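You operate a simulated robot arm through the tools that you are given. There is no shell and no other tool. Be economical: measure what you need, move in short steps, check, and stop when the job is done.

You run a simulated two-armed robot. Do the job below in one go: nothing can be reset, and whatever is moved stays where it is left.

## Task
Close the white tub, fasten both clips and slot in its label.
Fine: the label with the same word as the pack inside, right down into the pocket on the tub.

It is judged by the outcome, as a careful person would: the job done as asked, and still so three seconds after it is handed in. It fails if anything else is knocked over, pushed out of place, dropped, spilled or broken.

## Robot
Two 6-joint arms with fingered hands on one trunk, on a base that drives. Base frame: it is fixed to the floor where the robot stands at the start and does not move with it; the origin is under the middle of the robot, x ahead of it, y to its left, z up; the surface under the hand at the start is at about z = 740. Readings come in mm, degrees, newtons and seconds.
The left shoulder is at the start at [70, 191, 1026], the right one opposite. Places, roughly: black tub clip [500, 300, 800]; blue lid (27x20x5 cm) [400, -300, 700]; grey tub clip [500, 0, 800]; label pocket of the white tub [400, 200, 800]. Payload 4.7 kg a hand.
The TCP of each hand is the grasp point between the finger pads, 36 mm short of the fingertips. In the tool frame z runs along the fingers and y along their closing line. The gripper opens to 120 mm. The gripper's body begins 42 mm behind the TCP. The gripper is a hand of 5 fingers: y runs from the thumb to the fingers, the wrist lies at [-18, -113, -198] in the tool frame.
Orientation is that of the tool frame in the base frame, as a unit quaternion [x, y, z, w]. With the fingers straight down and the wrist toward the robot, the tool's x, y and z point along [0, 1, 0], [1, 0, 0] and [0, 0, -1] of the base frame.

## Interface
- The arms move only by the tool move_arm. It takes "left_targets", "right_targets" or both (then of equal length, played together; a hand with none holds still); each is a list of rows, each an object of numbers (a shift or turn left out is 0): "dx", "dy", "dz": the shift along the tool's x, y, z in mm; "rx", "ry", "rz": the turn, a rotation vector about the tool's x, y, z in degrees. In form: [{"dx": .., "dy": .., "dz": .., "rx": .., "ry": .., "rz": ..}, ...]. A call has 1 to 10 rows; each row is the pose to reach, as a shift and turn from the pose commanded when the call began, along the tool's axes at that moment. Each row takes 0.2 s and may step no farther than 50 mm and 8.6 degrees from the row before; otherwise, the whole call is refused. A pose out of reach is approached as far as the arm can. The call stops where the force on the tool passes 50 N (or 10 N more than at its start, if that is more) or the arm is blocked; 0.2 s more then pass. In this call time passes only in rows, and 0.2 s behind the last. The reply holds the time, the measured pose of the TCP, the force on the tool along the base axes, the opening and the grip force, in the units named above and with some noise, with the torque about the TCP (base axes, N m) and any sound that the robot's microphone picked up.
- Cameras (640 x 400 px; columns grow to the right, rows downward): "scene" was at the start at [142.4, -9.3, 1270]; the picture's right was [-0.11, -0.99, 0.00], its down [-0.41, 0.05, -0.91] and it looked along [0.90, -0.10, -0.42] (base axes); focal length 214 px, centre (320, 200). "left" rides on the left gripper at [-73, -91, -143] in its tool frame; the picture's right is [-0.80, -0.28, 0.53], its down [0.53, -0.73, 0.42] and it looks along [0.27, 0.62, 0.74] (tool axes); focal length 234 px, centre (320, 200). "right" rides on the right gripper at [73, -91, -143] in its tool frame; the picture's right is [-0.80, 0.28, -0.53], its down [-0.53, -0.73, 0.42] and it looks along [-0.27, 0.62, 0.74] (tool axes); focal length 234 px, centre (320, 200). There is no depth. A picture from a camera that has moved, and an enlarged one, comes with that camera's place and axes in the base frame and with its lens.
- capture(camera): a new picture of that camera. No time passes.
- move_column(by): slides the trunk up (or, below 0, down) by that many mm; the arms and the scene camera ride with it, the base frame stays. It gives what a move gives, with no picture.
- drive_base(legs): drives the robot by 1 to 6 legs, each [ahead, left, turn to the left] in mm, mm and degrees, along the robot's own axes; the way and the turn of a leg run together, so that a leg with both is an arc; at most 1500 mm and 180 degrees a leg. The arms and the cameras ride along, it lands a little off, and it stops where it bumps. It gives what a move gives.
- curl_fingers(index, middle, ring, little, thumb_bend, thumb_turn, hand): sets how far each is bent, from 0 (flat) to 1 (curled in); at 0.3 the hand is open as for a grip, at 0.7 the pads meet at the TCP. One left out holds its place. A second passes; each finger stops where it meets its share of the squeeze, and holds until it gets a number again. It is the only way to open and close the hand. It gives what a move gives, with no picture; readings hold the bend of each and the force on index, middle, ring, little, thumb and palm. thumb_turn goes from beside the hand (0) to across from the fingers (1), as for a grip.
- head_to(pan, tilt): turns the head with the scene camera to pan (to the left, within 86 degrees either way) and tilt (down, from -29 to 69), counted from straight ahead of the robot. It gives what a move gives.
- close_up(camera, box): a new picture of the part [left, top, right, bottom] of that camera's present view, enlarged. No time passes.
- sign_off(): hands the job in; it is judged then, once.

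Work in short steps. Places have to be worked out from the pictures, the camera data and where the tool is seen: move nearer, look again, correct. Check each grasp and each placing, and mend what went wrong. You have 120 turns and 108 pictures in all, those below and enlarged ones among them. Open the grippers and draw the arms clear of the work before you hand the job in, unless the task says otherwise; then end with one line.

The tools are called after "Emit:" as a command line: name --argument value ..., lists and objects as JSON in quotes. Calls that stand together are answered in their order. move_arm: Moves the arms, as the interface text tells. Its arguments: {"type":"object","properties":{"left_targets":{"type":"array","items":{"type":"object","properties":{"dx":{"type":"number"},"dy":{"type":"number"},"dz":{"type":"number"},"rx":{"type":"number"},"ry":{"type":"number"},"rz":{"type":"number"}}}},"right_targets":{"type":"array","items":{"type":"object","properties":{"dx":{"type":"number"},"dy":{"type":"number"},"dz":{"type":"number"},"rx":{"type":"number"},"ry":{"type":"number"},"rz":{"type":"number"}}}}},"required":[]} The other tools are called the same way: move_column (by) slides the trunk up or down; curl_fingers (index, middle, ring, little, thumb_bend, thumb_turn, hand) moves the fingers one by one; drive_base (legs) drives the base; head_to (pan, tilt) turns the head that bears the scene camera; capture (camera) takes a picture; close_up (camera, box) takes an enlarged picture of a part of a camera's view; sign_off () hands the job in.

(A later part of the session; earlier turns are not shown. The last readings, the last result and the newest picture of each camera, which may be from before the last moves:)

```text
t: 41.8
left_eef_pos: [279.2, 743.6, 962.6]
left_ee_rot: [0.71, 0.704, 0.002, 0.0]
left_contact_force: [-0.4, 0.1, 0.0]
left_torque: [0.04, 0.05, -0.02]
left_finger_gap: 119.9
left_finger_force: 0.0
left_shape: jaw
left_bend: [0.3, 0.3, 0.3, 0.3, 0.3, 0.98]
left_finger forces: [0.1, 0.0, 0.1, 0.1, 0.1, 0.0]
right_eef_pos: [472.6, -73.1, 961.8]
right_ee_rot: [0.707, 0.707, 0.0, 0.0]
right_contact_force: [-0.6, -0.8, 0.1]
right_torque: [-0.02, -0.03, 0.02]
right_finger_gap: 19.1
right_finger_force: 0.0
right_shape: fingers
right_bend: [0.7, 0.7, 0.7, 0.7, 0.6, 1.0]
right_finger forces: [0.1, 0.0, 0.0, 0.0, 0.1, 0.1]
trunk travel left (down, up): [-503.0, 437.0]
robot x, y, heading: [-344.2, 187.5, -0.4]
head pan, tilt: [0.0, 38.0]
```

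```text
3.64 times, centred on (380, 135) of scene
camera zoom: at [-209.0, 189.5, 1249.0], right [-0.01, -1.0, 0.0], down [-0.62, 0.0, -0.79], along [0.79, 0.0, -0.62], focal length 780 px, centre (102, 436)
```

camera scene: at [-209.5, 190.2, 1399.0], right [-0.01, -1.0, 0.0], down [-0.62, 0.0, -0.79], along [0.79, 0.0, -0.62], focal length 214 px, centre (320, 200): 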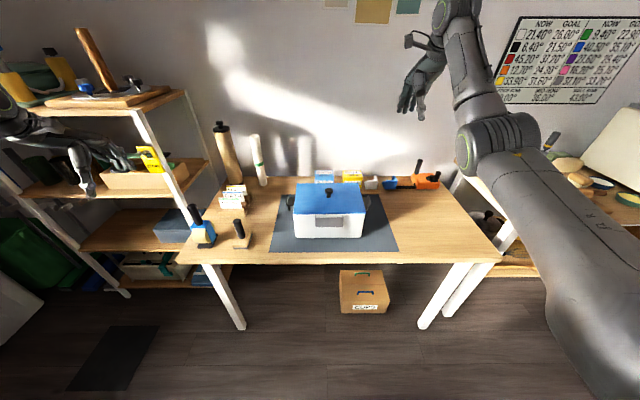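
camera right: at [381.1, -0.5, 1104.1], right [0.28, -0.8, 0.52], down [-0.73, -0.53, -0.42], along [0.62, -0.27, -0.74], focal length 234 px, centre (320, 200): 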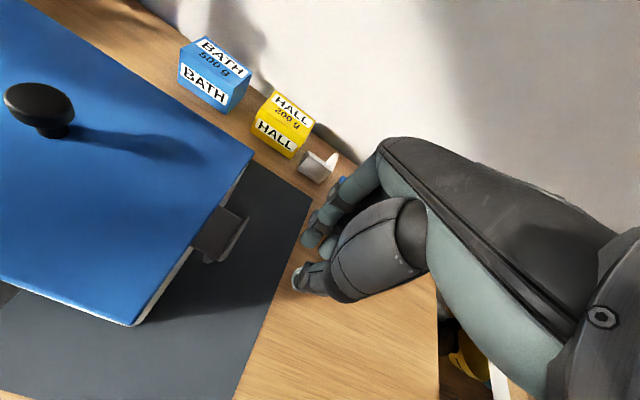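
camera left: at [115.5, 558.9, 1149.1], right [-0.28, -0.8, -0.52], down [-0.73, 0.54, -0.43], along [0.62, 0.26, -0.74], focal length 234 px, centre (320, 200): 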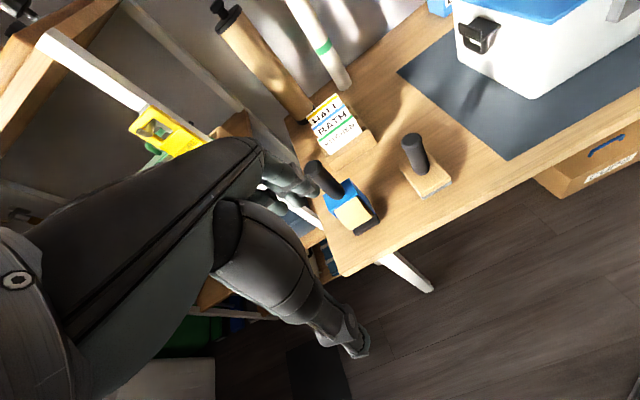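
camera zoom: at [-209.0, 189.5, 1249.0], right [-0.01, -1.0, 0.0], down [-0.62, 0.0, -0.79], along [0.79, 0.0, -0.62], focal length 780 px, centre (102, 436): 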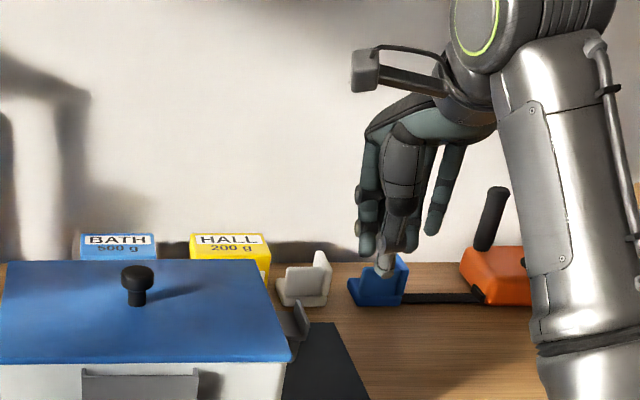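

Index outer side is about 24 mm to +y of the TCP; grey flap's outer face is at y≈−15. I lower until the fingertips are at z≈855 and then push +y gradually.

Emit:
move_arm --right_targets '[{"dz": 40}, {"dz": 76}, {"dx": 15, "dz": 76}, {"dx": 25, "dz": 76}]'

Emit:
close_up --camera "scene" --box '[340, 110, 420, 180]'

Emit:
close_up --camera "right" --box '[120, 130, 380, 320]'

```text
t: 42.8
left_eef_pos: [280.1, 742.5, 962.3]
left_ee_rot: [0.71, 0.704, 0.001, 0.001]
left_contact_force: [0.2, -0.2, 0.6]
left_torque: [0.01, 0.02, 0.02]
left_finger_gap: 120.1
left_finger_force: 0.1
left_shape: jaw
left_bend: [0.3, 0.3, 0.3, 0.3, 0.3, 0.98]
left_finger forces: [0.0, 0.1, 0.0, 0.1, 0.0, 0.1]
right_eef_pos: [472.9, -48.9, 884.4]
right_ee_rot: [0.708, 0.707, 0.0, 0.0]
right_contact_force: [-0.8, -0.5, -0.5]
right_torque: [0.0, 0.0, 0.02]
right_finger_gap: 19.0
right_finger_force: 0.0
right_shape: fingers
right_bend: [0.7, 0.7, 0.7, 0.7, 0.6, 1.0]
right_finger forces: [0.1, 0.0, 0.0, 0.0, 0.1, 0.1]
trunk travel left (down, up): [-503.0, 437.0]
robot x, y, heading: [-347.5, 187.1, -0.3]
head pan, tilt: [0.0, 38.0]
```

```text
5.71 times, centred on (380, 145) of scene
camera zoom: at [-209.6, 189.9, 1249.0], right [-0.01, -1.0, 0.0], down [-0.62, 0.0, -0.79], along [0.79, 0.0, -0.62], focal length 1226 px, centre (-23, 514)
```

zoom: 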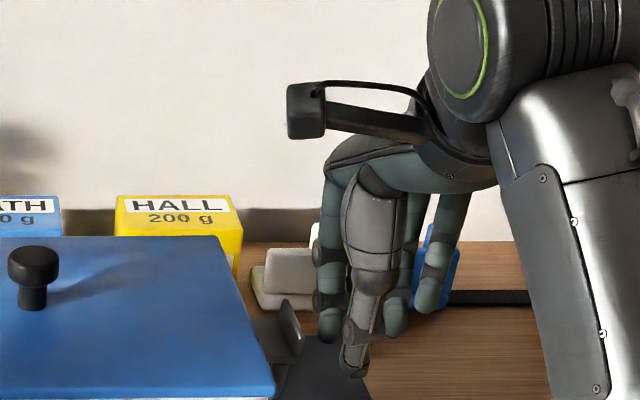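

```text
2.11 times, centred on (250, 225) of right
camera zoom: at [381.6, 24.1, 1027.5], right [0.28, -0.8, 0.53], down [-0.73, -0.53, -0.42], along [0.62, -0.27, -0.74], focal length 493 px, centre (467, 147)
```

zoom: 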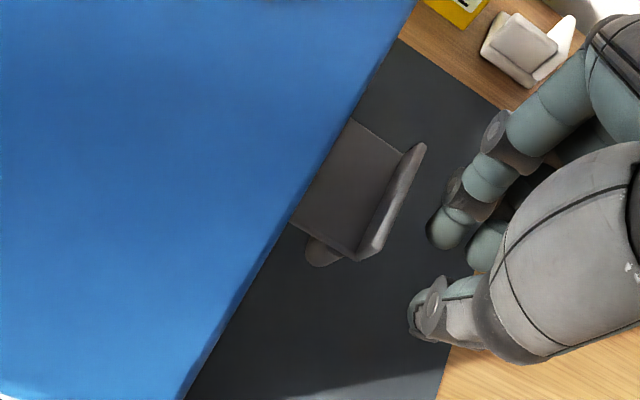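

I move the thumb out of the way, then push +y with the index to swing the grey clip up.

Emit:
curl_fingers --hand "right" --thumb_bend 0.1

Emit:
move_arm --right_targets '[{"dx": 8}, {"dx": 14}, {"dx": 20}, {"dx": 25, "dz": -2}]'

Emit:
close_up --camera "right" --box '[120, 130, 380, 320]'

```text
t: 43.8
left_eef_pos: [280.0, 743.4, 963.1]
left_ee_rot: [0.709, 0.705, 0.0, 0.001]
left_contact_force: [0.5, -0.4, -0.2]
left_torque: [-0.01, 0.0, 0.01]
left_finger_gap: 120.0
left_finger_force: 0.1
left_shape: jaw
left_bend: [0.3, 0.3, 0.3, 0.3, 0.3, 0.98]
left_finger forces: [0.0, 0.0, 0.1, 0.0, 0.0, 0.0]
right_eef_pos: [473.4, -48.6, 884.5]
right_ee_rot: [0.708, 0.707, 0.0, -0.001]
right_contact_force: [-0.4, 0.4, -0.4]
right_torque: [-0.02, 0.02, -0.02]
right_finger_gap: 81.7
right_finger_force: 0.1
right_shape: fingers
right_bend: [0.7, 0.7, 0.7, 0.7, 0.1, 0.96]
right_finger forces: [0.0, 0.1, 0.0, 0.0, 0.0, 0.1]
trunk travel left (down, up): [-503.0, 437.0]
robot x, y, heading: [-349.8, 191.2, -0.3]
head pan, tilt: [0.0, 38.0]
```

```text
t: 44.8
left_eef_pos: [279.8, 740.8, 962.5]
left_ee_rot: [0.71, 0.705, 0.001, 0.001]
left_contact_force: [-0.1, -0.9, -0.1]
left_torque: [-0.01, 0.01, -0.01]
left_finger_gap: 119.9
left_finger_force: 0.1
left_shape: jaw
left_bend: [0.3, 0.3, 0.3, 0.3, 0.3, 0.98]
left_finger forces: [0.1, 0.0, 0.0, 0.1, 0.0, 0.0]
right_eef_pos: [472.1, -26.9, 888.2]
right_ee_rot: [0.708, 0.706, 0.001, 0.001]
right_contact_force: [1.8, -13.2, 8.1]
right_torque: [-0.17, -0.15, -0.21]
right_finger_gap: 81.1
right_finger_force: 8.4
right_shape: fingers
right_bend: [0.7, 0.7, 0.7, 0.7, 0.1, 0.96]
right_finger forces: [16.5, 0.0, 0.0, 0.1, 0.0, 0.0]
trunk travel left (down, up): [-503.0, 437.0]
robot x, y, heading: [-347.9, 190.7, -0.5]
head pan, tilt: [0.0, 38.0]
```

```text
2.11 times, centred on (250, 225) of right
camera zoom: at [380.4, 46.2, 1031.5], right [0.27, -0.8, 0.53], down [-0.73, -0.53, -0.43], along [0.62, -0.27, -0.74], focal length 493 px, centre (467, 147)
```

zoom: 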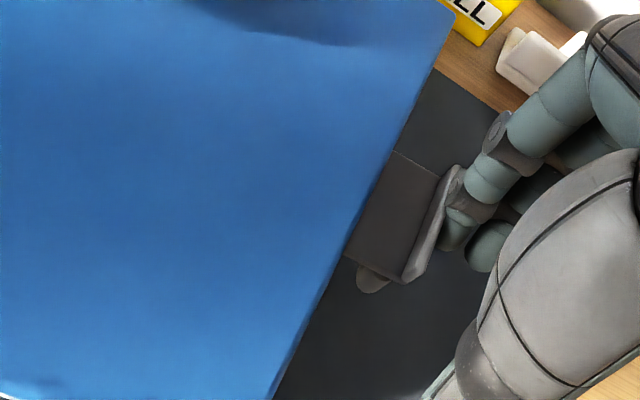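

Contact made (13 N), clip not turned yet. I push further.

Emit:
move_arm --right_targets '[{"dx": 5}, {"dx": 10, "dz": -2}]'

Emit:
close_up --camera "scene" --box '[350, 130, 410, 180]'

```text
t: 45.4
left_eef_pos: [278.7, 743.4, 963.6]
left_ee_rot: [0.709, 0.705, 0.0, 0.001]
left_contact_force: [-0.1, 0.0, -0.1]
left_torque: [0.01, 0.02, -0.01]
left_finger_gap: 119.9
left_finger_force: 0.0
left_shape: jaw
left_bend: [0.3, 0.3, 0.3, 0.3, 0.3, 0.98]
left_finger forces: [0.1, 0.0, 0.0, 0.0, 0.0, 0.1]
right_eef_pos: [471.6, -13.5, 888.9]
right_ee_rot: [0.707, 0.707, 0.0, -0.001]
right_contact_force: [-0.1, -4.4, 1.4]
right_torque: [-0.02, -0.06, -0.02]
right_finger_gap: 80.7
right_finger_force: 2.0
right_shape: fingers
right_bend: [0.7, 0.7, 0.7, 0.7, 0.1, 0.96]
right_finger forces: [3.9, 0.0, 0.0, 0.0, 0.0, 0.0]
trunk travel left (down, up): [-503.0, 437.0]
robot x, y, heading: [-345.5, 190.3, -0.2]
head pan, tilt: [0.0, 38.0]
```

```text
8.00 times, centred on (380, 155) of scene
camera zoom: at [-210.1, 189.7, 1249.0], right [0.0, -1.0, 0.0], down [-0.62, 0.0, -0.79], along [0.79, 0.0, -0.62], focal length 1716 px, centre (-160, 560)
```

zoom: 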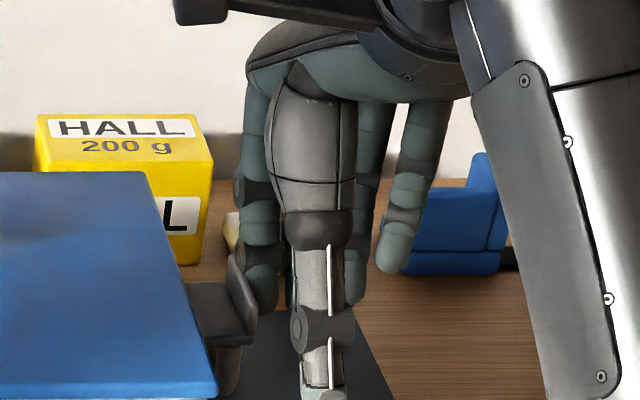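

The clip is turning with little force now. I continue pushing with a slight rise.

Emit:
move_arm --right_targets '[{"dx": 5, "dz": -2}, {"dx": 10, "dz": -4}, {"dx": 15, "dz": -6}]'

Emit:
close_up --camera "scene" --box '[350, 130, 410, 180]'

```text
t: 46.2
left_eef_pos: [279.7, 741.7, 961.9]
left_ee_rot: [0.71, 0.704, 0.0, 0.0]
left_contact_force: [0.8, 0.3, 0.2]
left_torque: [0.0, -0.01, -0.02]
left_finger_gap: 120.3
left_finger_force: 0.1
left_shape: jaw
left_bend: [0.3, 0.3, 0.3, 0.3, 0.3, 0.98]
left_finger forces: [0.0, 0.0, 0.0, 0.0, 0.0, 0.0]
right_eef_pos: [472.0, -0.3, 893.8]
right_ee_rot: [0.707, 0.707, 0.0, -0.001]
right_contact_force: [0.1, -4.8, 0.4]
right_torque: [-0.18, 0.01, -0.06]
right_finger_gap: 80.8
right_finger_force: 2.4
right_shape: fingers
right_bend: [0.7, 0.7, 0.7, 0.7, 0.1, 0.96]
right_finger forces: [5.2, 0.0, 0.2, 0.0, 0.0, 0.0]
trunk travel left (down, up): [-503.0, 437.0]
robot x, y, heading: [-345.9, 188.0, -0.4]
head pan, tilt: [0.0, 38.0]
```

```text
8.00 times, centred on (380, 155) of scene
camera zoom: at [-209.9, 189.5, 1249.0], right [-0.01, -1.0, 0.0], down [-0.62, 0.0, -0.79], along [0.79, 0.0, -0.62], focal length 1716 px, centre (-160, 560)
```

zoom: 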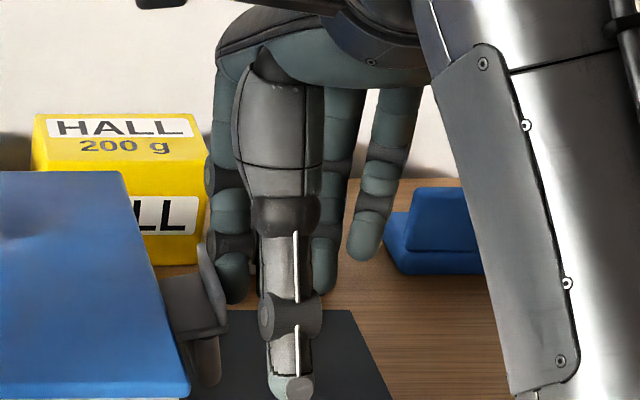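

The whole tub slid ~27 mm left instead of the clip turning. I stop that, back off, and plan to pinch the clip by its two end edges (the hinge axis direction) and lift it on an arc.

Emit:
move_arm --right_targets '[{"dx": -20}, {"dx": -20, "dz": -45}, {"dx": -20, "dz": -90}]'

Emit:
curl_fingers --hand "right" --index 0.35 --middle 0.35 --ring 0.1 --little 0.1 --thumb_bend 0.35 --thumb_turn 1

Emit:
capture --camera "right"

Emit:
close_up --camera "scene" --box '[270, 100, 420, 200]'

```text
t: 47.0
left_eef_pos: [279.2, 744.0, 962.7]
left_ee_rot: [0.708, 0.706, 0.0, 0.002]
left_contact_force: [0.3, 0.7, -0.2]
left_torque: [0.01, 0.02, 0.0]
left_finger_gap: 119.8
left_finger_force: 0.0
left_shape: jaw
left_bend: [0.3, 0.3, 0.3, 0.3, 0.3, 0.98]
left_finger forces: [0.0, 0.0, 0.1, 0.0, 0.1, 0.0]
right_eef_pos: [472.4, -18.3, 985.3]
right_ee_rot: [0.707, 0.707, -0.001, 0.0]
right_contact_force: [0.0, 0.5, -0.3]
right_torque: [0.02, 0.0, -0.01]
right_finger_gap: 81.5
right_finger_force: 0.1
right_shape: fingers
right_bend: [0.7, 0.7, 0.7, 0.7, 0.1, 0.96]
right_finger forces: [0.0, 0.0, 0.1, 0.0, 0.0, 0.0]
trunk travel left (down, up): [-503.0, 437.0]
robot x, y, heading: [-345.0, 189.1, -0.2]
head pan, tilt: [0.0, 38.0]
```

```text
t: 48.0
left_eef_pos: [279.8, 742.9, 962.6]
left_ee_rot: [0.709, 0.705, 0.001, 0.002]
left_contact_force: [0.0, -0.1, 0.3]
left_torque: [0.0, -0.01, -0.01]
left_finger_gap: 119.8
left_finger_force: 0.0
left_shape: jaw
left_bend: [0.3, 0.3, 0.3, 0.3, 0.3, 0.98]
left_finger forces: [0.0, 0.0, 0.0, 0.0, 0.0, 0.0]
right_eef_pos: [472.8, -18.7, 986.0]
right_ee_rot: [0.708, 0.706, 0.0, -0.001]
right_contact_force: [-0.3, 0.2, 0.0]
right_torque: [0.0, -0.02, -0.01]
right_finger_gap: 107.9
right_finger_force: 0.0
right_shape: fingers
right_bend: [0.35, 0.35, 0.1, 0.1, 0.35, 0.98]
right_finger forces: [0.0, 0.1, 0.0, 0.0, 0.0, 0.0]
trunk travel left (down, up): [-503.0, 437.0]
robot x, y, heading: [-348.1, 190.4, -0.1]
head pan, tilt: [0.0, 38.0]
```

```text
40 pictures are left
camera right: at [380.8, 54.4, 1128.4], right [0.28, -0.8, 0.53], down [-0.73, -0.53, -0.42], along [0.62, -0.27, -0.74], focal length 234 px, centre (320, 200)
```

right: 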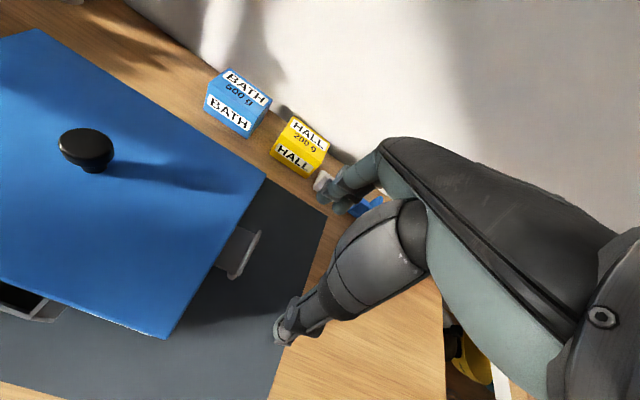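

```text
4.00 times, centred on (345, 150) of scene
camera zoom: at [-209.8, 190.0, 1249.0], right [-0.01, -1.0, 0.0], down [-0.62, 0.0, -0.79], along [0.79, 0.0, -0.62], focal length 858 px, centre (220, 400)
```

zoom: 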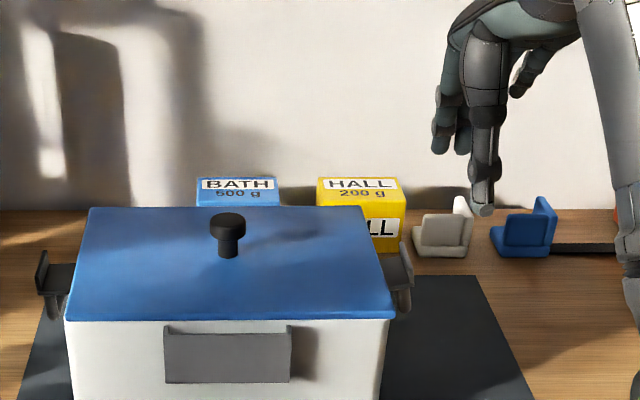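

I zoom on the grey clip from both cameras.

Emit:
close_up --camera "right" --box '[200, 205, 280, 295]'

Emit:
close_up --camera "scene" --box '[350, 150, 380, 180]'

```text
4.44 times, centred on (240, 250) of right
camera zoom: at [380.8, 54.4, 1128.4], right [0.28, -0.8, 0.53], down [-0.73, -0.53, -0.42], along [0.62, -0.27, -0.74], focal length 1041 px, centre (676, -22)
```

zoom: 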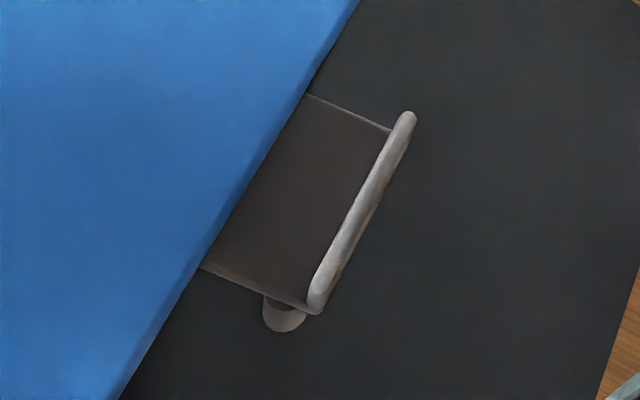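

```text
13.33 times, centred on (365, 165) of scene
camera zoom: at [-209.8, 190.0, 1249.0], right [-0.01, -1.0, 0.0], down [-0.62, 0.0, -0.79], along [0.79, 0.0, -0.62], focal length 2860 px, centre (-280, 667)
```

zoom: 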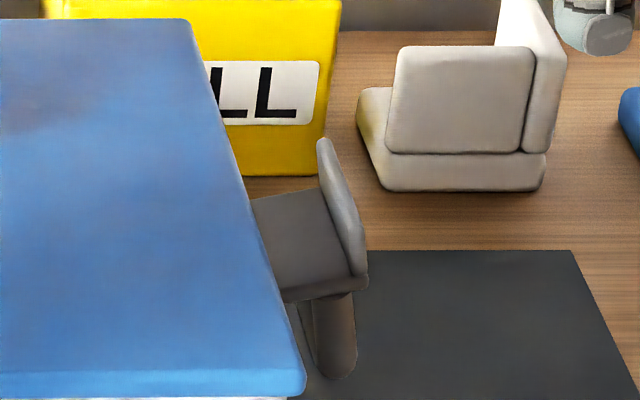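

The clip has turned about 15° and holds by friction. I'll pinch its flap end-to-end with index and thumb: TCP to (478, 7, 875).

Emit:
curl_fingers --hand "right" --middle 0.1

Emit:
move_arm --right_targets '[{"dx": 13, "dy": 3, "dz": 40}, {"dx": 26, "dy": 5, "dz": 80}, {"dx": 26, "dy": 5, "dz": 111}]'

Emit:
curl_fingers --hand "right" --index 0.7 --thumb_bend 0.7

Emit:
close_up --camera "right" --box '[180, 130, 440, 320]'

```text
t: 49.0
left_eef_pos: [280.4, 743.6, 961.7]
left_ee_rot: [0.709, 0.705, 0.0, 0.001]
left_contact_force: [0.5, 1.0, -0.5]
left_torque: [0.02, -0.03, -0.02]
left_finger_gap: 119.8
left_finger_force: 0.1
left_shape: jaw
left_bend: [0.3, 0.3, 0.3, 0.3, 0.3, 0.98]
left_finger forces: [0.1, 0.0, 0.0, 0.0, 0.0, 0.0]
right_eef_pos: [472.4, -18.7, 984.4]
right_ee_rot: [0.708, 0.707, 0.0, 0.0]
right_contact_force: [-0.2, -0.3, -0.3]
right_torque: [-0.01, 0.02, 0.03]
right_finger_gap: 108.2
right_finger_force: 0.0
right_shape: fingers
right_bend: [0.35, 0.1, 0.1, 0.1, 0.35, 0.98]
right_finger forces: [0.1, 0.0, 0.0, 0.1, 0.0, 0.0]
trunk travel left (down, up): [-503.0, 437.0]
robot x, y, heading: [-345.1, 190.2, -0.3]
head pan, tilt: [0.0, 38.0]
```

```text
t: 49.8
left_eef_pos: [278.7, 742.6, 962.3]
left_ee_rot: [0.709, 0.705, 0.001, 0.001]
left_contact_force: [-0.5, -0.2, 0.3]
left_torque: [-0.02, 0.03, 0.02]
left_finger_gap: 120.0
left_finger_force: 0.0
left_shape: jaw
left_bend: [0.3, 0.3, 0.3, 0.3, 0.3, 0.98]
left_finger forces: [0.0, 0.0, 0.0, 0.0, 0.0, 0.0]
right_eef_pos: [477.9, 7.2, 874.4]
right_ee_rot: [0.707, 0.707, -0.001, -0.001]
right_contact_force: [-0.6, -0.3, 0.2]
right_torque: [-0.01, -0.01, -0.01]
right_finger_gap: 107.9
right_finger_force: 0.1
right_shape: fingers
right_bend: [0.35, 0.1, 0.1, 0.1, 0.35, 0.98]
right_finger forces: [0.1, 0.1, 0.0, 0.0, 0.1, 0.0]
trunk travel left (down, up): [-503.0, 437.0]
robot x, y, heading: [-346.6, 190.8, -0.2]
head pan, tilt: [0.0, 38.0]
```

```text
t: 50.8
left_eef_pos: [279.5, 742.8, 961.9]
left_ee_rot: [0.71, 0.704, 0.0, 0.001]
left_contact_force: [-0.3, 0.7, 0.5]
left_torque: [-0.02, -0.06, -0.05]
left_finger_gap: 120.0
left_finger_force: 0.1
left_shape: jaw
left_bend: [0.3, 0.3, 0.3, 0.3, 0.3, 0.98]
left_finger forces: [0.1, 0.0, 0.0, 0.1, 0.0, 0.0]
right_eef_pos: [478.5, 7.0, 874.5]
right_ee_rot: [0.708, 0.706, 0.0, -0.001]
right_contact_force: [1.6, -1.3, 1.0]
right_torque: [-0.05, 0.02, 0.02]
right_finger_gap: 10.7
right_finger_force: 2.6
right_shape: fingers
right_bend: [0.67, 0.1, 0.1, 0.1, 0.69, 1.0]
right_finger forces: [3.4, 0.0, 0.0, 0.0, 2.0, 0.0]
trunk travel left (down, up): [-503.0, 437.0]
robot x, y, heading: [-350.0, 188.4, -0.2]
head pan, tilt: [0.0, 38.0]
```

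```text
2.11 times, centred on (310, 225) of right
camera zoom: at [386.3, 80.0, 1017.3], right [0.28, -0.8, 0.53], down [-0.73, -0.53, -0.42], along [0.62, -0.27, -0.74], focal length 493 px, centre (341, 147)
```

zoom: 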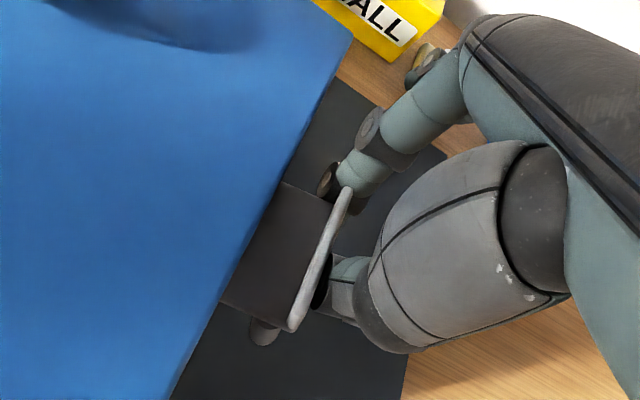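

Index and thumb closed beneath/outside the plate rather than on its ends — this may let me lift it from below. I raise 12 mm and look.

Emit:
move_arm --right_targets '[{"dx": 2, "dz": -6}, {"dx": 4, "dz": -12}]'

Emit:
close_up --camera "right" --box '[180, 130, 440, 320]'

Emit:
close_up --camera "scene" --box '[330, 130, 400, 190]'

```text
t: 51.4
left_eef_pos: [278.5, 741.5, 961.6]
left_ee_rot: [0.71, 0.705, 0.0, 0.0]
left_contact_force: [-0.3, -0.4, -0.2]
left_torque: [0.02, 0.0, 0.01]
left_finger_gap: 119.6
left_finger_force: 0.1
left_shape: jaw
left_bend: [0.3, 0.3, 0.3, 0.3, 0.3, 0.98]
left_finger forces: [0.0, 0.0, 0.0, 0.0, 0.0, 0.1]
right_eef_pos: [478.5, 10.5, 885.4]
right_ee_rot: [0.708, 0.706, 0.0, -0.002]
right_contact_force: [2.8, -3.4, 0.5]
right_torque: [-0.15, 0.07, -0.02]
right_finger_gap: 10.5
right_finger_force: 4.9
right_shape: fingers
right_bend: [0.66, 0.1, 0.1, 0.1, 0.69, 1.0]
right_finger forces: [5.5, 0.1, 0.1, 0.0, 4.4, 0.0]
trunk travel left (down, up): [-503.0, 437.0]
robot x, y, heading: [-345.1, 192.9, -0.3]
head pan, tilt: [0.0, 38.0]
```

```text
2.11 times, centred on (310, 225) of right
camera zoom: at [386.4, 83.5, 1028.7], right [0.28, -0.8, 0.53], down [-0.73, -0.53, -0.42], along [0.62, -0.27, -0.74], focal length 493 px, centre (341, 147)
```

zoom: 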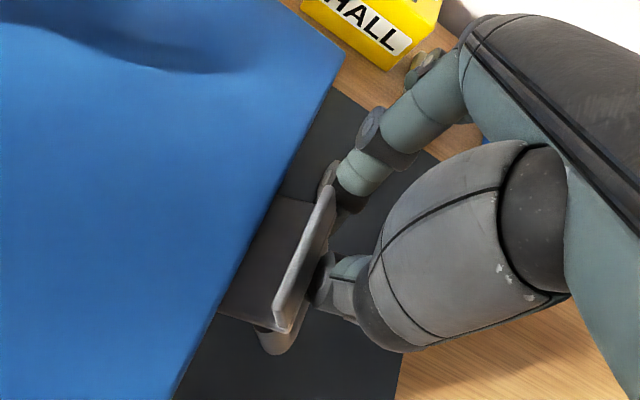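

```text
6.67 times, centred on (365, 160) of scene
camera zoom: at [-209.3, 189.7, 1248.9], right [-0.01, -1.0, 0.0], down [-0.62, 0.0, -0.79], along [0.79, 0.0, -0.62], focal length 1430 px, centre (20, 467)
```

zoom: 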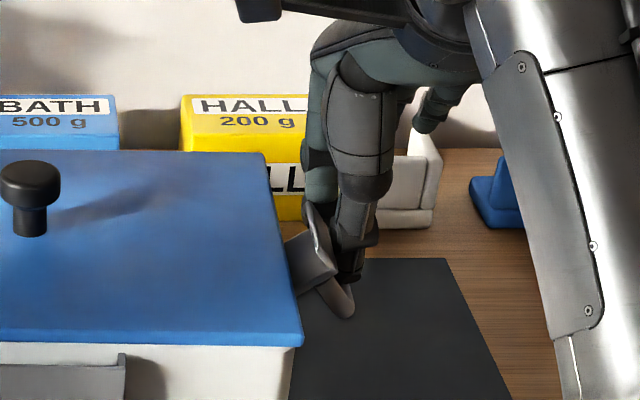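

Working: the clip has turned to about 35–40°. I continue up and inward along the arc.

Emit:
move_arm --right_targets '[{"dx": 3, "dz": -6}, {"dx": 7, "dz": -12}, {"dx": 12, "dz": -17}]'

Emit:
close_up --camera "scene" --box '[330, 130, 400, 190]'

```text
t: 52.2
left_eef_pos: [280.5, 743.2, 961.6]
left_ee_rot: [0.708, 0.706, 0.0, 0.002]
left_contact_force: [0.6, -0.4, 0.4]
left_torque: [0.01, 0.01, -0.03]
left_finger_gap: 120.0
left_finger_force: 0.1
left_shape: jaw
left_bend: [0.3, 0.3, 0.3, 0.3, 0.3, 0.98]
left_finger forces: [0.1, 0.0, 0.1, 0.0, 0.1, 0.0]
right_eef_pos: [478.6, 23.5, 901.6]
right_ee_rot: [0.707, 0.707, 0.0, 0.0]
right_contact_force: [3.7, -0.9, 0.2]
right_torque: [-0.04, -0.03, -0.06]
right_finger_gap: 9.0
right_finger_force: 3.2
right_shape: fingers
right_bend: [0.66, 0.1, 0.1, 0.1, 0.7, 1.0]
right_finger forces: [3.9, 0.0, 0.1, 0.0, 1.1, 0.0]
trunk travel left (down, up): [-503.0, 437.0]
robot x, y, heading: [-346.2, 191.8, -0.3]
head pan, tilt: [0.0, 38.0]
```

```text
6.67 times, centred on (365, 160) of scene
camera zoom: at [-209.3, 190.2, 1249.0], right [-0.01, -1.0, 0.0], down [-0.62, 0.0, -0.79], along [0.79, 0.0, -0.62], focal length 1430 px, centre (20, 467)
```

zoom: 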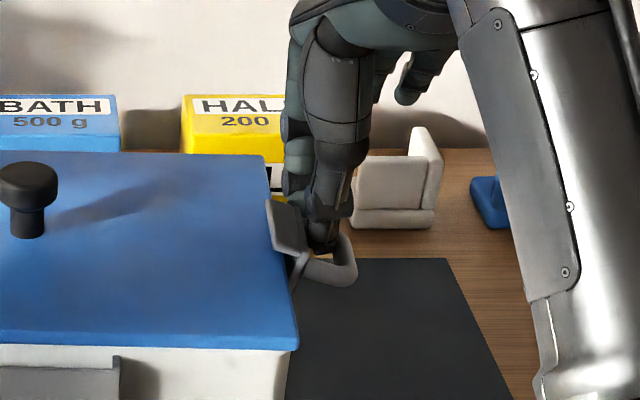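

Flap is now almost over the lid (~70°). I push inward a bit more.

Emit:
move_arm --right_targets '[{"dx": 4, "dz": -1}, {"dx": 9, "dz": -1}]'

Emit:
close_up --camera "scene" --box '[330, 140, 390, 190]'

Emit:
close_up --camera "right" --box '[180, 130, 440, 320]'

```text
t: 52.8
left_eef_pos: [281.3, 742.3, 961.6]
left_ee_rot: [0.71, 0.705, 0.0, 0.001]
left_contact_force: [0.1, 0.0, 0.0]
left_torque: [0.02, -0.01, -0.04]
left_finger_gap: 119.7
left_finger_force: 0.0
left_shape: jaw
left_bend: [0.3, 0.3, 0.3, 0.3, 0.3, 0.98]
left_finger forces: [0.1, 0.0, 0.0, 0.1, 0.0, 0.0]
right_eef_pos: [478.1, 30.7, 903.2]
right_ee_rot: [0.708, 0.706, 0.0, -0.001]
right_contact_force: [3.0, -2.6, 0.8]
right_torque: [-0.15, -0.08, -0.08]
right_finger_gap: 8.6
right_finger_force: 2.8
right_shape: fingers
right_bend: [0.67, 0.1, 0.1, 0.1, 0.7, 1.0]
right_finger forces: [5.1, 0.1, 0.1, 0.1, 0.6, 0.0]
trunk travel left (down, up): [-503.0, 437.0]
robot x, y, heading: [-346.0, 187.5, -0.4]
head pan, tilt: [0.0, 38.0]
```

```text
8.00 times, centred on (360, 165) of scene
camera zoom: at [-209.3, 189.4, 1249.0], right [-0.01, -1.0, 0.0], down [-0.62, 0.0, -0.79], along [0.79, 0.0, -0.62], focal length 1716 px, centre (0, 480)
```

zoom: 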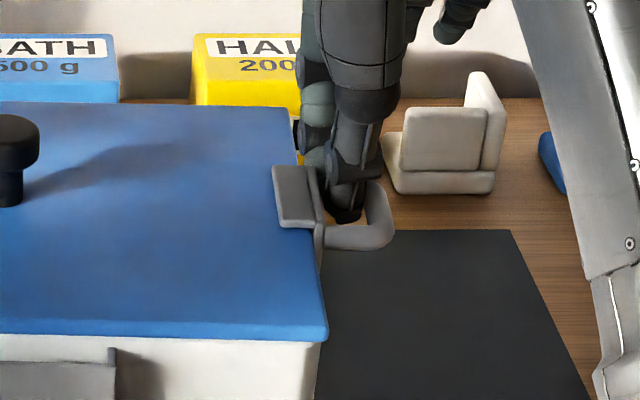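

```text
2.11 times, centred on (310, 225) of right
camera zoom: at [386.8, 104.1, 1046.7], right [0.28, -0.8, 0.53], down [-0.73, -0.53, -0.42], along [0.62, -0.27, -0.74], focal length 493 px, centre (341, 147)
```

zoom: 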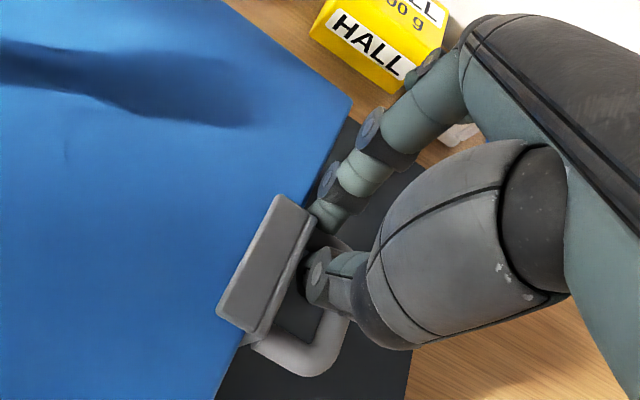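

The flap lies over the lid. I push a bit more to make sure it snaps home, listening for a click.

Emit:
move_arm --right_targets '[{"dx": 4}, {"dx": 8}]'

Emit:
close_up --camera "scene" --box '[330, 140, 390, 190]'

```text
t: 53.4
left_eef_pos: [279.1, 741.7, 962.3]
left_ee_rot: [0.709, 0.705, 0.001, 0.001]
left_contact_force: [-0.6, 0.1, -0.2]
left_torque: [-0.03, -0.05, 0.02]
left_finger_gap: 119.7
left_finger_force: 0.0
left_shape: jaw
left_bend: [0.3, 0.3, 0.3, 0.3, 0.3, 0.98]
left_finger forces: [0.1, 0.1, 0.0, 0.1, 0.1, 0.0]
right_eef_pos: [478.1, 38.8, 904.2]
right_ee_rot: [0.708, 0.706, -0.001, -0.001]
right_contact_force: [1.3, -5.7, 0.8]
right_torque: [-0.18, -0.06, -0.06]
right_finger_gap: 8.0
right_finger_force: 3.0
right_shape: fingers
right_bend: [0.68, 0.1, 0.1, 0.1, 0.7, 1.0]
right_finger forces: [5.2, 0.0, 0.1, 0.1, 1.1, 0.0]
trunk travel left (down, up): [-503.0, 437.0]
robot x, y, heading: [-347.7, 190.5, -0.4]
head pan, tilt: [0.0, 38.0]
```

```text
8.00 times, centred on (360, 165) of scene
camera zoom: at [-209.7, 189.2, 1249.0], right [-0.01, -1.0, 0.0], down [-0.62, 0.0, -0.79], along [0.79, 0.0, -0.62], focal length 1716 px, centre (0, 480)
```

zoom: 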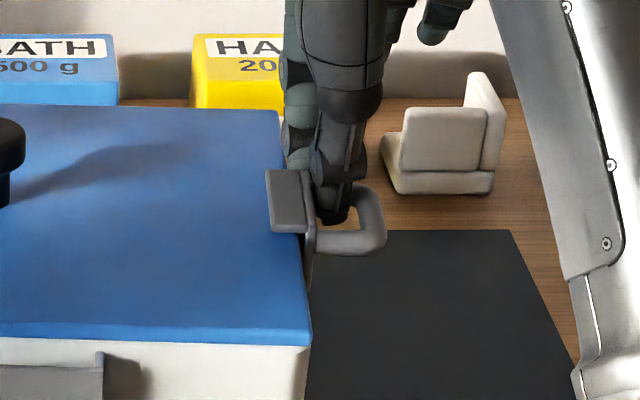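

The clip stands against the lid; further pushing only slides the tub. I lift out and press the flap down from above with the fingertips to seat it.

Emit:
move_arm --right_targets '[{"dx": -2, "dz": -25}, {"dx": -2, "dz": -60}, {"dx": 16, "dz": -60}, {"dx": 16, "dz": -30}, {"dx": 16, "dz": -14}, {"dx": 16, "dz": -8}, {"dx": 16, "dz": -2}]'

Emit:
close_up --camera "scene" --box '[330, 140, 390, 190]'

```text
t: 55.2
left_eef_pos: [276.5, 743.4, 963.9]
left_ee_rot: [0.71, 0.705, 0.001, 0.001]
left_contact_force: [1.0, 0.8, 0.1]
left_torque: [-0.04, 0.07, 0.0]
left_finger_gap: 119.8
left_finger_force: 0.0
left_shape: jaw
left_bend: [0.3, 0.3, 0.3, 0.3, 0.3, 0.98]
left_finger forces: [0.0, 0.1, 0.0, 0.0, 0.0, 0.0]
right_eef_pos: [477.2, 57.4, 922.1]
right_ee_rot: [0.706, 0.708, 0.01, 0.01]
right_contact_force: [-7.5, -0.9, 34.0]
right_torque: [0.03, 0.76, 0.03]
right_finger_gap: 6.1
right_finger_force: 16.9
right_shape: fingers
right_bend: [0.7, 0.1, 0.1, 0.1, 0.7, 1.0]
right_finger forces: [0.0, 0.0, 0.0, 0.1, 33.9, 0.0]
trunk travel left (down, up): [-503.0, 437.0]
robot x, y, heading: [-345.7, 190.7, -0.3]
head pan, tilt: [0.0, 38.0]
stopped in row 7 (right hand): the force on the tool passed its limit at 52 N (the readings are from after the stop); the commanded pose is now the measured one
```

```text
8.00 times, centred on (360, 165) of scene
camera zoom: at [-212.4, 190.4, 1249.3], right [-0.01, -1.0, 0.0], down [-0.61, 0.0, -0.79], along [0.79, -0.01, -0.61], focal length 1716 px, centre (0, 480)
```

zoom: 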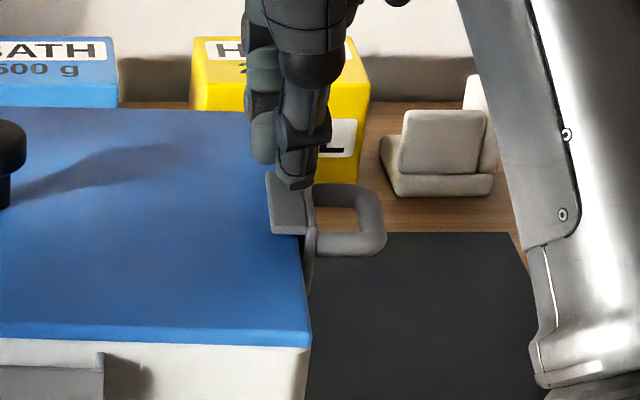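

Pressed with ~50 N: flap is hard down on the lid. I lift clear and inspect the grey clip.

Emit:
move_arm --right_targets '[{"dz": -40}, {"dz": -80}, {"dx": -45, "dz": -100}, {"dx": -90, "dz": -100}]'

Emit:
close_up --camera "scene" --box '[350, 155, 380, 185]'

Emit:
capture --camera "right"

```text
t: 56.2
left_eef_pos: [279.3, 740.7, 963.6]
left_ee_rot: [0.709, 0.705, 0.001, 0.0]
left_contact_force: [0.2, -0.4, -0.2]
left_torque: [0.03, -0.02, 0.02]
left_finger_gap: 120.1
left_finger_force: 0.1
left_shape: jaw
left_bend: [0.3, 0.3, 0.3, 0.3, 0.3, 0.98]
left_finger forces: [0.0, 0.0, 0.0, 0.0, 0.0, 0.0]
right_eef_pos: [478.4, -36.2, 1012.8]
right_ee_rot: [0.707, 0.707, 0.004, 0.003]
right_contact_force: [0.4, -0.1, -0.2]
right_torque: [0.01, 0.0, -0.01]
right_finger_gap: 4.2
right_finger_force: 0.0
right_shape: fingers
right_bend: [0.7, 0.1, 0.1, 0.1, 0.7, 1.0]
right_finger forces: [0.0, 0.0, 0.0, 0.0, 0.1, 0.0]
trunk travel left (down, up): [-503.0, 437.0]
robot x, y, heading: [-344.1, 186.7, -0.2]
head pan, tilt: [0.0, 38.0]
```

```text
13.33 times, centred on (365, 170) of scene
camera zoom: at [-210.4, 188.8, 1249.1], right [-0.01, -1.0, 0.0], down [-0.62, 0.0, -0.79], along [0.79, 0.0, -0.62], focal length 2860 px, centre (-280, 600)
```

zoom: 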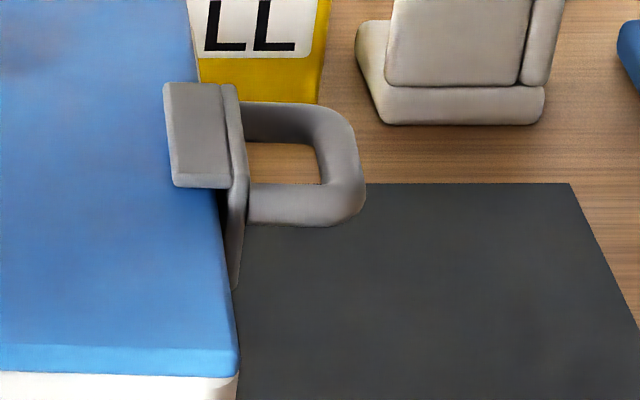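

```text
27 pictures are left
camera right: at [383.8, 37.5, 1155.1], right [0.27, -0.8, 0.53], down [-0.73, -0.53, -0.43], along [0.63, -0.26, -0.73], focal length 234 px, centre (320, 200)
```

right: 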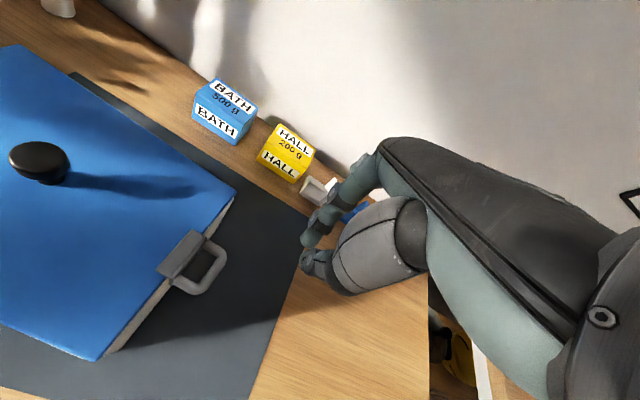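

Grey clip is closed over the lid. For the black one I'll use the right hand's little/ring fingers the same way, so I set the fingers and drive the base 380 mm left with the hand high.

Emit:
curl_fingers --hand "right" --index 0.1 --middle 0.1 --ring 0.7 --little 0.7 --thumb_bend 0.2

Emit:
drive_base --legs '[[0, 380, 0]]'

Emit:
capture --camera "scene"

Emit:
capture --camera "right"

```text
t: 57.2
left_eef_pos: [278.3, 742.0, 961.4]
left_ee_rot: [0.71, 0.704, 0.001, 0.001]
left_contact_force: [-1.0, 0.0, 0.0]
left_torque: [0.01, 0.02, 0.03]
left_finger_gap: 119.8
left_finger_force: 0.0
left_shape: jaw
left_bend: [0.3, 0.3, 0.3, 0.3, 0.3, 0.98]
left_finger forces: [0.0, 0.0, 0.0, 0.0, 0.1, 0.0]
right_eef_pos: [478.5, -34.7, 1012.4]
right_ee_rot: [0.707, 0.707, 0.005, 0.004]
right_contact_force: [0.1, 0.4, -0.2]
right_torque: [0.01, 0.02, 0.0]
right_finger_gap: 165.4
right_finger_force: 0.1
right_shape: fingers
right_bend: [0.1, 0.1, 0.7, 0.7, 0.2, 0.97]
right_finger forces: [0.0, 0.0, 0.1, 0.2, 0.0, 0.0]
trunk travel left (down, up): [-503.0, 437.0]
robot x, y, heading: [-351.0, 191.8, -0.3]
head pan, tilt: [0.0, 38.0]
```

```text
t: 59.6
left_eef_pos: [279.0, 1126.8, 963.3]
left_ee_rot: [0.708, 0.706, 0.0, 0.001]
left_contact_force: [1.0, 0.3, -0.2]
left_torque: [0.0, -0.02, -0.03]
left_finger_gap: 119.9
left_finger_force: 0.0
left_shape: jaw
left_bend: [0.3, 0.3, 0.3, 0.3, 0.3, 0.98]
left_finger forces: [0.1, 0.0, 0.0, 0.0, 0.0, 0.1]
right_eef_pos: [479.5, 349.9, 1013.4]
right_ee_rot: [0.705, 0.709, 0.004, 0.004]
right_contact_force: [-0.1, -0.6, -0.5]
right_torque: [0.0, -0.03, -0.01]
right_finger_gap: 165.5
right_finger_force: 0.1
right_shape: fingers
right_bend: [0.1, 0.1, 0.7, 0.7, 0.2, 0.97]
right_finger forces: [0.0, 0.0, 0.0, 0.1, 0.1, 0.0]
trunk travel left (down, up): [-503.0, 437.0]
robot x, y, heading: [-345.3, 573.6, -0.0]
head pan, tilt: [0.0, 38.0]
```

```text
26 pictures are left
camera scene: at [-208.6, 572.5, 1249.0], right [0.0, -1.0, 0.0], down [-0.62, 0.0, -0.79], along [0.79, 0.0, -0.62], focal length 214 px, centre (320, 200)
```

scene: 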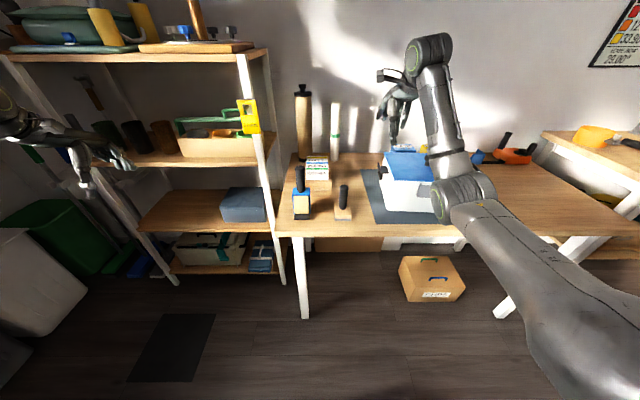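

```text
25 pictures are left
camera right: at [386.1, 423.0, 1155.1], right [0.28, -0.8, 0.53], down [-0.73, -0.53, -0.43], along [0.63, -0.26, -0.73], focal length 234 px, centre (320, 200)
```

right: 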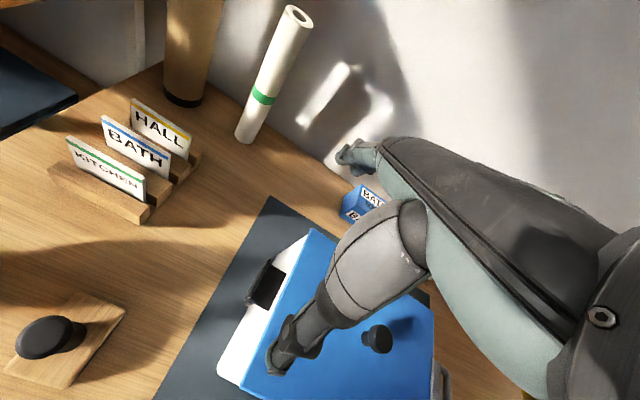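

Black flap: x 448–498, y≈356, top z≈870. I zoom on the hand to locate the little-finger tip.

Emit:
close_up --camera "scene" --box '[360, 70, 450, 220]'

```text
2.67 times, centred on (405, 145) of scene
camera zoom: at [-208.6, 572.5, 1249.0], right [0.0, -1.0, 0.0], down [-0.62, 0.0, -0.79], along [0.79, 0.0, -0.62], focal length 572 px, centre (93, 347)
```

zoom: 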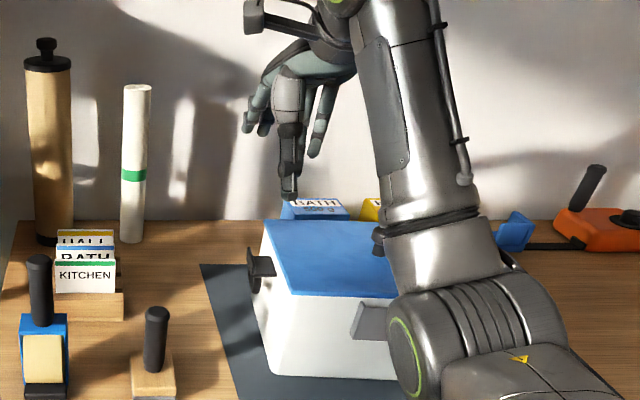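

Little tip is ~45 mm to −y and ~12 mm below the TCP. I open the little finger, go to TCP (473, 396, 849), and curl it in under the plate.

Emit:
curl_fingers --hand "right" --little 0.2 --ring 0.2

Emit:
move_arm --right_targets '[{"dx": 46, "dy": -6}, {"dx": 46, "dy": -6, "dz": 45}, {"dx": 46, "dy": -6, "dz": 90}, {"dx": 46, "dy": -6, "dz": 135}, {"dx": 46, "dy": -6, "dz": 164}]'

Emit:
close_up --camera "right" --box '[120, 120, 420, 400]'

```text
t: 60.6
left_eef_pos: [279.6, 1125.8, 962.2]
left_ee_rot: [0.708, 0.706, 0.0, 0.001]
left_contact_force: [-0.3, -0.1, 0.7]
left_torque: [0.02, 0.01, 0.0]
left_finger_gap: 119.8
left_finger_force: 0.1
left_shape: jaw
left_bend: [0.3, 0.3, 0.3, 0.3, 0.3, 0.98]
left_finger forces: [0.0, 0.0, 0.0, 0.0, 0.0, 0.1]
right_eef_pos: [479.7, 349.6, 1013.6]
right_ee_rot: [0.705, 0.709, 0.005, 0.005]
right_contact_force: [-0.5, -0.4, 0.1]
right_torque: [-0.03, -0.01, -0.04]
right_finger_gap: 165.5
right_finger_force: 0.1
right_shape: fingers
right_bend: [0.1, 0.1, 0.2, 0.2, 0.2, 0.97]
right_finger forces: [0.1, 0.1, 0.0, 0.1, 0.0, 0.0]
trunk travel left (down, up): [-503.0, 437.0]
robot x, y, heading: [-345.0, 573.0, -0.1]
head pan, tilt: [0.0, 38.0]
```

```text
t: 61.8
left_eef_pos: [280.2, 1126.1, 962.0]
left_ee_rot: [0.708, 0.706, 0.001, 0.002]
left_contact_force: [-0.6, -0.2, 0.0]
left_torque: [-0.01, -0.01, 0.01]
left_finger_gap: 119.7
left_finger_force: 0.1
left_shape: jaw
left_bend: [0.3, 0.3, 0.3, 0.3, 0.3, 0.98]
left_finger forces: [0.1, 0.0, 0.0, 0.0, 0.1, 0.0]
right_eef_pos: [475.4, 395.8, 848.8]
right_ee_rot: [0.706, 0.708, 0.003, 0.004]
right_contact_force: [0.0, -0.4, 0.1]
right_torque: [-0.03, -0.01, 0.0]
right_finger_gap: 166.0
right_finger_force: 0.1
right_shape: fingers
right_bend: [0.1, 0.1, 0.2, 0.2, 0.2, 0.97]
right_finger forces: [0.0, 0.0, 0.0, 0.1, 0.0, 0.0]
trunk travel left (down, up): [-503.0, 437.0]
robot x, y, heading: [-349.8, 572.7, -0.1]
head pan, tilt: [0.0, 38.0]
```

```text
1.43 times, centred on (270, 260) of right
camera zoom: at [381.6, 468.8, 990.8], right [0.28, -0.8, 0.53], down [-0.72, -0.54, -0.43], along [0.63, -0.26, -0.73], focal length 334 px, centre (391, 114)
```

zoom: 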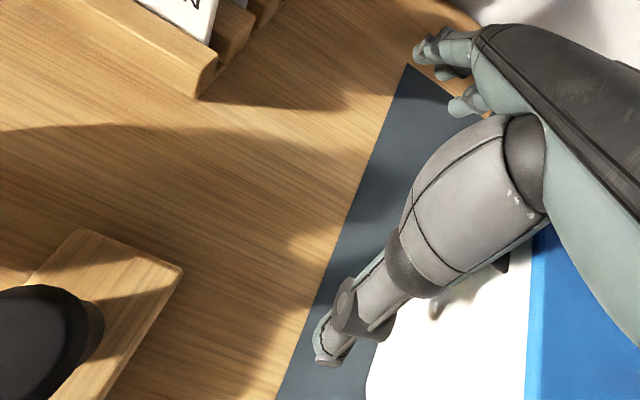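

No contact so far. I curl little and ring in beneath the plate.

Emit:
curl_fingers --hand "right" --little 0.7 --ring 0.7

Emit:
move_arm --right_targets '[{"dx": -2, "dz": -6}, {"dx": -4, "dz": -14}]'

Emit:
close_up --camera "scene" --box '[370, 110, 450, 190]'

```text
t: 62.8
left_eef_pos: [279.6, 1126.7, 962.2]
left_ee_rot: [0.708, 0.706, -0.001, 0.0]
left_contact_force: [-0.1, 0.1, -0.1]
left_torque: [0.02, 0.0, -0.04]
left_finger_gap: 120.1
left_finger_force: 0.0
left_shape: jaw
left_bend: [0.3, 0.3, 0.3, 0.3, 0.3, 0.98]
left_finger forces: [0.0, 0.0, 0.0, 0.0, 0.1, 0.1]
right_eef_pos: [476.1, 396.1, 849.1]
right_ee_rot: [0.706, 0.708, 0.004, 0.005]
right_contact_force: [1.5, 0.9, -1.8]
right_torque: [0.12, 0.03, 0.08]
right_finger_gap: 165.4
right_finger_force: 1.5
right_shape: fingers
right_bend: [0.1, 0.1, 0.7, 0.69, 0.2, 0.97]
right_finger forces: [0.0, 0.0, 0.0, 2.3, 0.0, 0.0]
trunk travel left (down, up): [-503.0, 437.0]
robot x, y, heading: [-349.2, 570.0, -0.2]
head pan, tilt: [0.0, 38.0]
```

```text
t: 63.4
left_eef_pos: [279.0, 1127.0, 961.7]
left_ee_rot: [0.709, 0.706, 0.0, 0.001]
left_contact_force: [0.0, -1.5, 0.1]
left_torque: [0.01, 0.02, -0.01]
left_finger_gap: 119.7
left_finger_force: 0.0
left_shape: jaw
left_bend: [0.3, 0.3, 0.3, 0.3, 0.3, 0.98]
left_finger forces: [0.1, 0.0, 0.0, 0.0, 0.1, 0.1]
right_eef_pos: [476.1, 392.8, 864.2]
right_ee_rot: [0.706, 0.708, 0.005, 0.005]
right_contact_force: [3.7, 1.0, 0.3]
right_torque: [0.05, 0.0, 0.16]
right_finger_gap: 165.5
right_finger_force: 1.7
right_shape: fingers
right_bend: [0.1, 0.1, 0.7, 0.68, 0.2, 0.97]
right_finger forces: [0.0, 0.0, 0.9, 2.8, 0.0, 0.1]
trunk travel left (down, up): [-503.0, 437.0]
robot x, y, heading: [-344.9, 575.0, -0.5]
head pan, tilt: [0.0, 38.0]
```

```text
5.00 times, centred on (410, 150) of scene
camera zoom: at [-208.6, 571.8, 1249.1], right [0.0, -1.0, 0.0], down [-0.62, 0.0, -0.79], along [0.79, 0.0, -0.62], focal length 1072 px, centre (-130, 450)
```

zoom: 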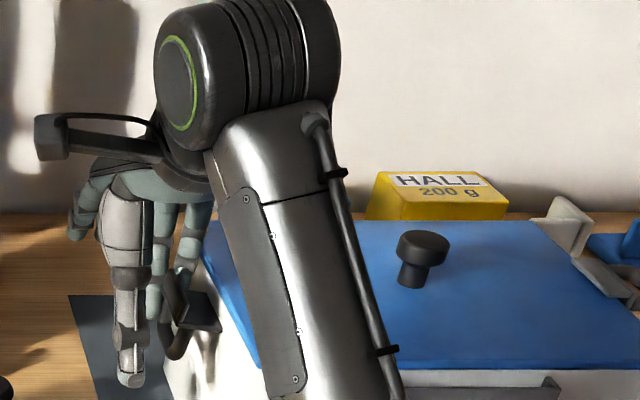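

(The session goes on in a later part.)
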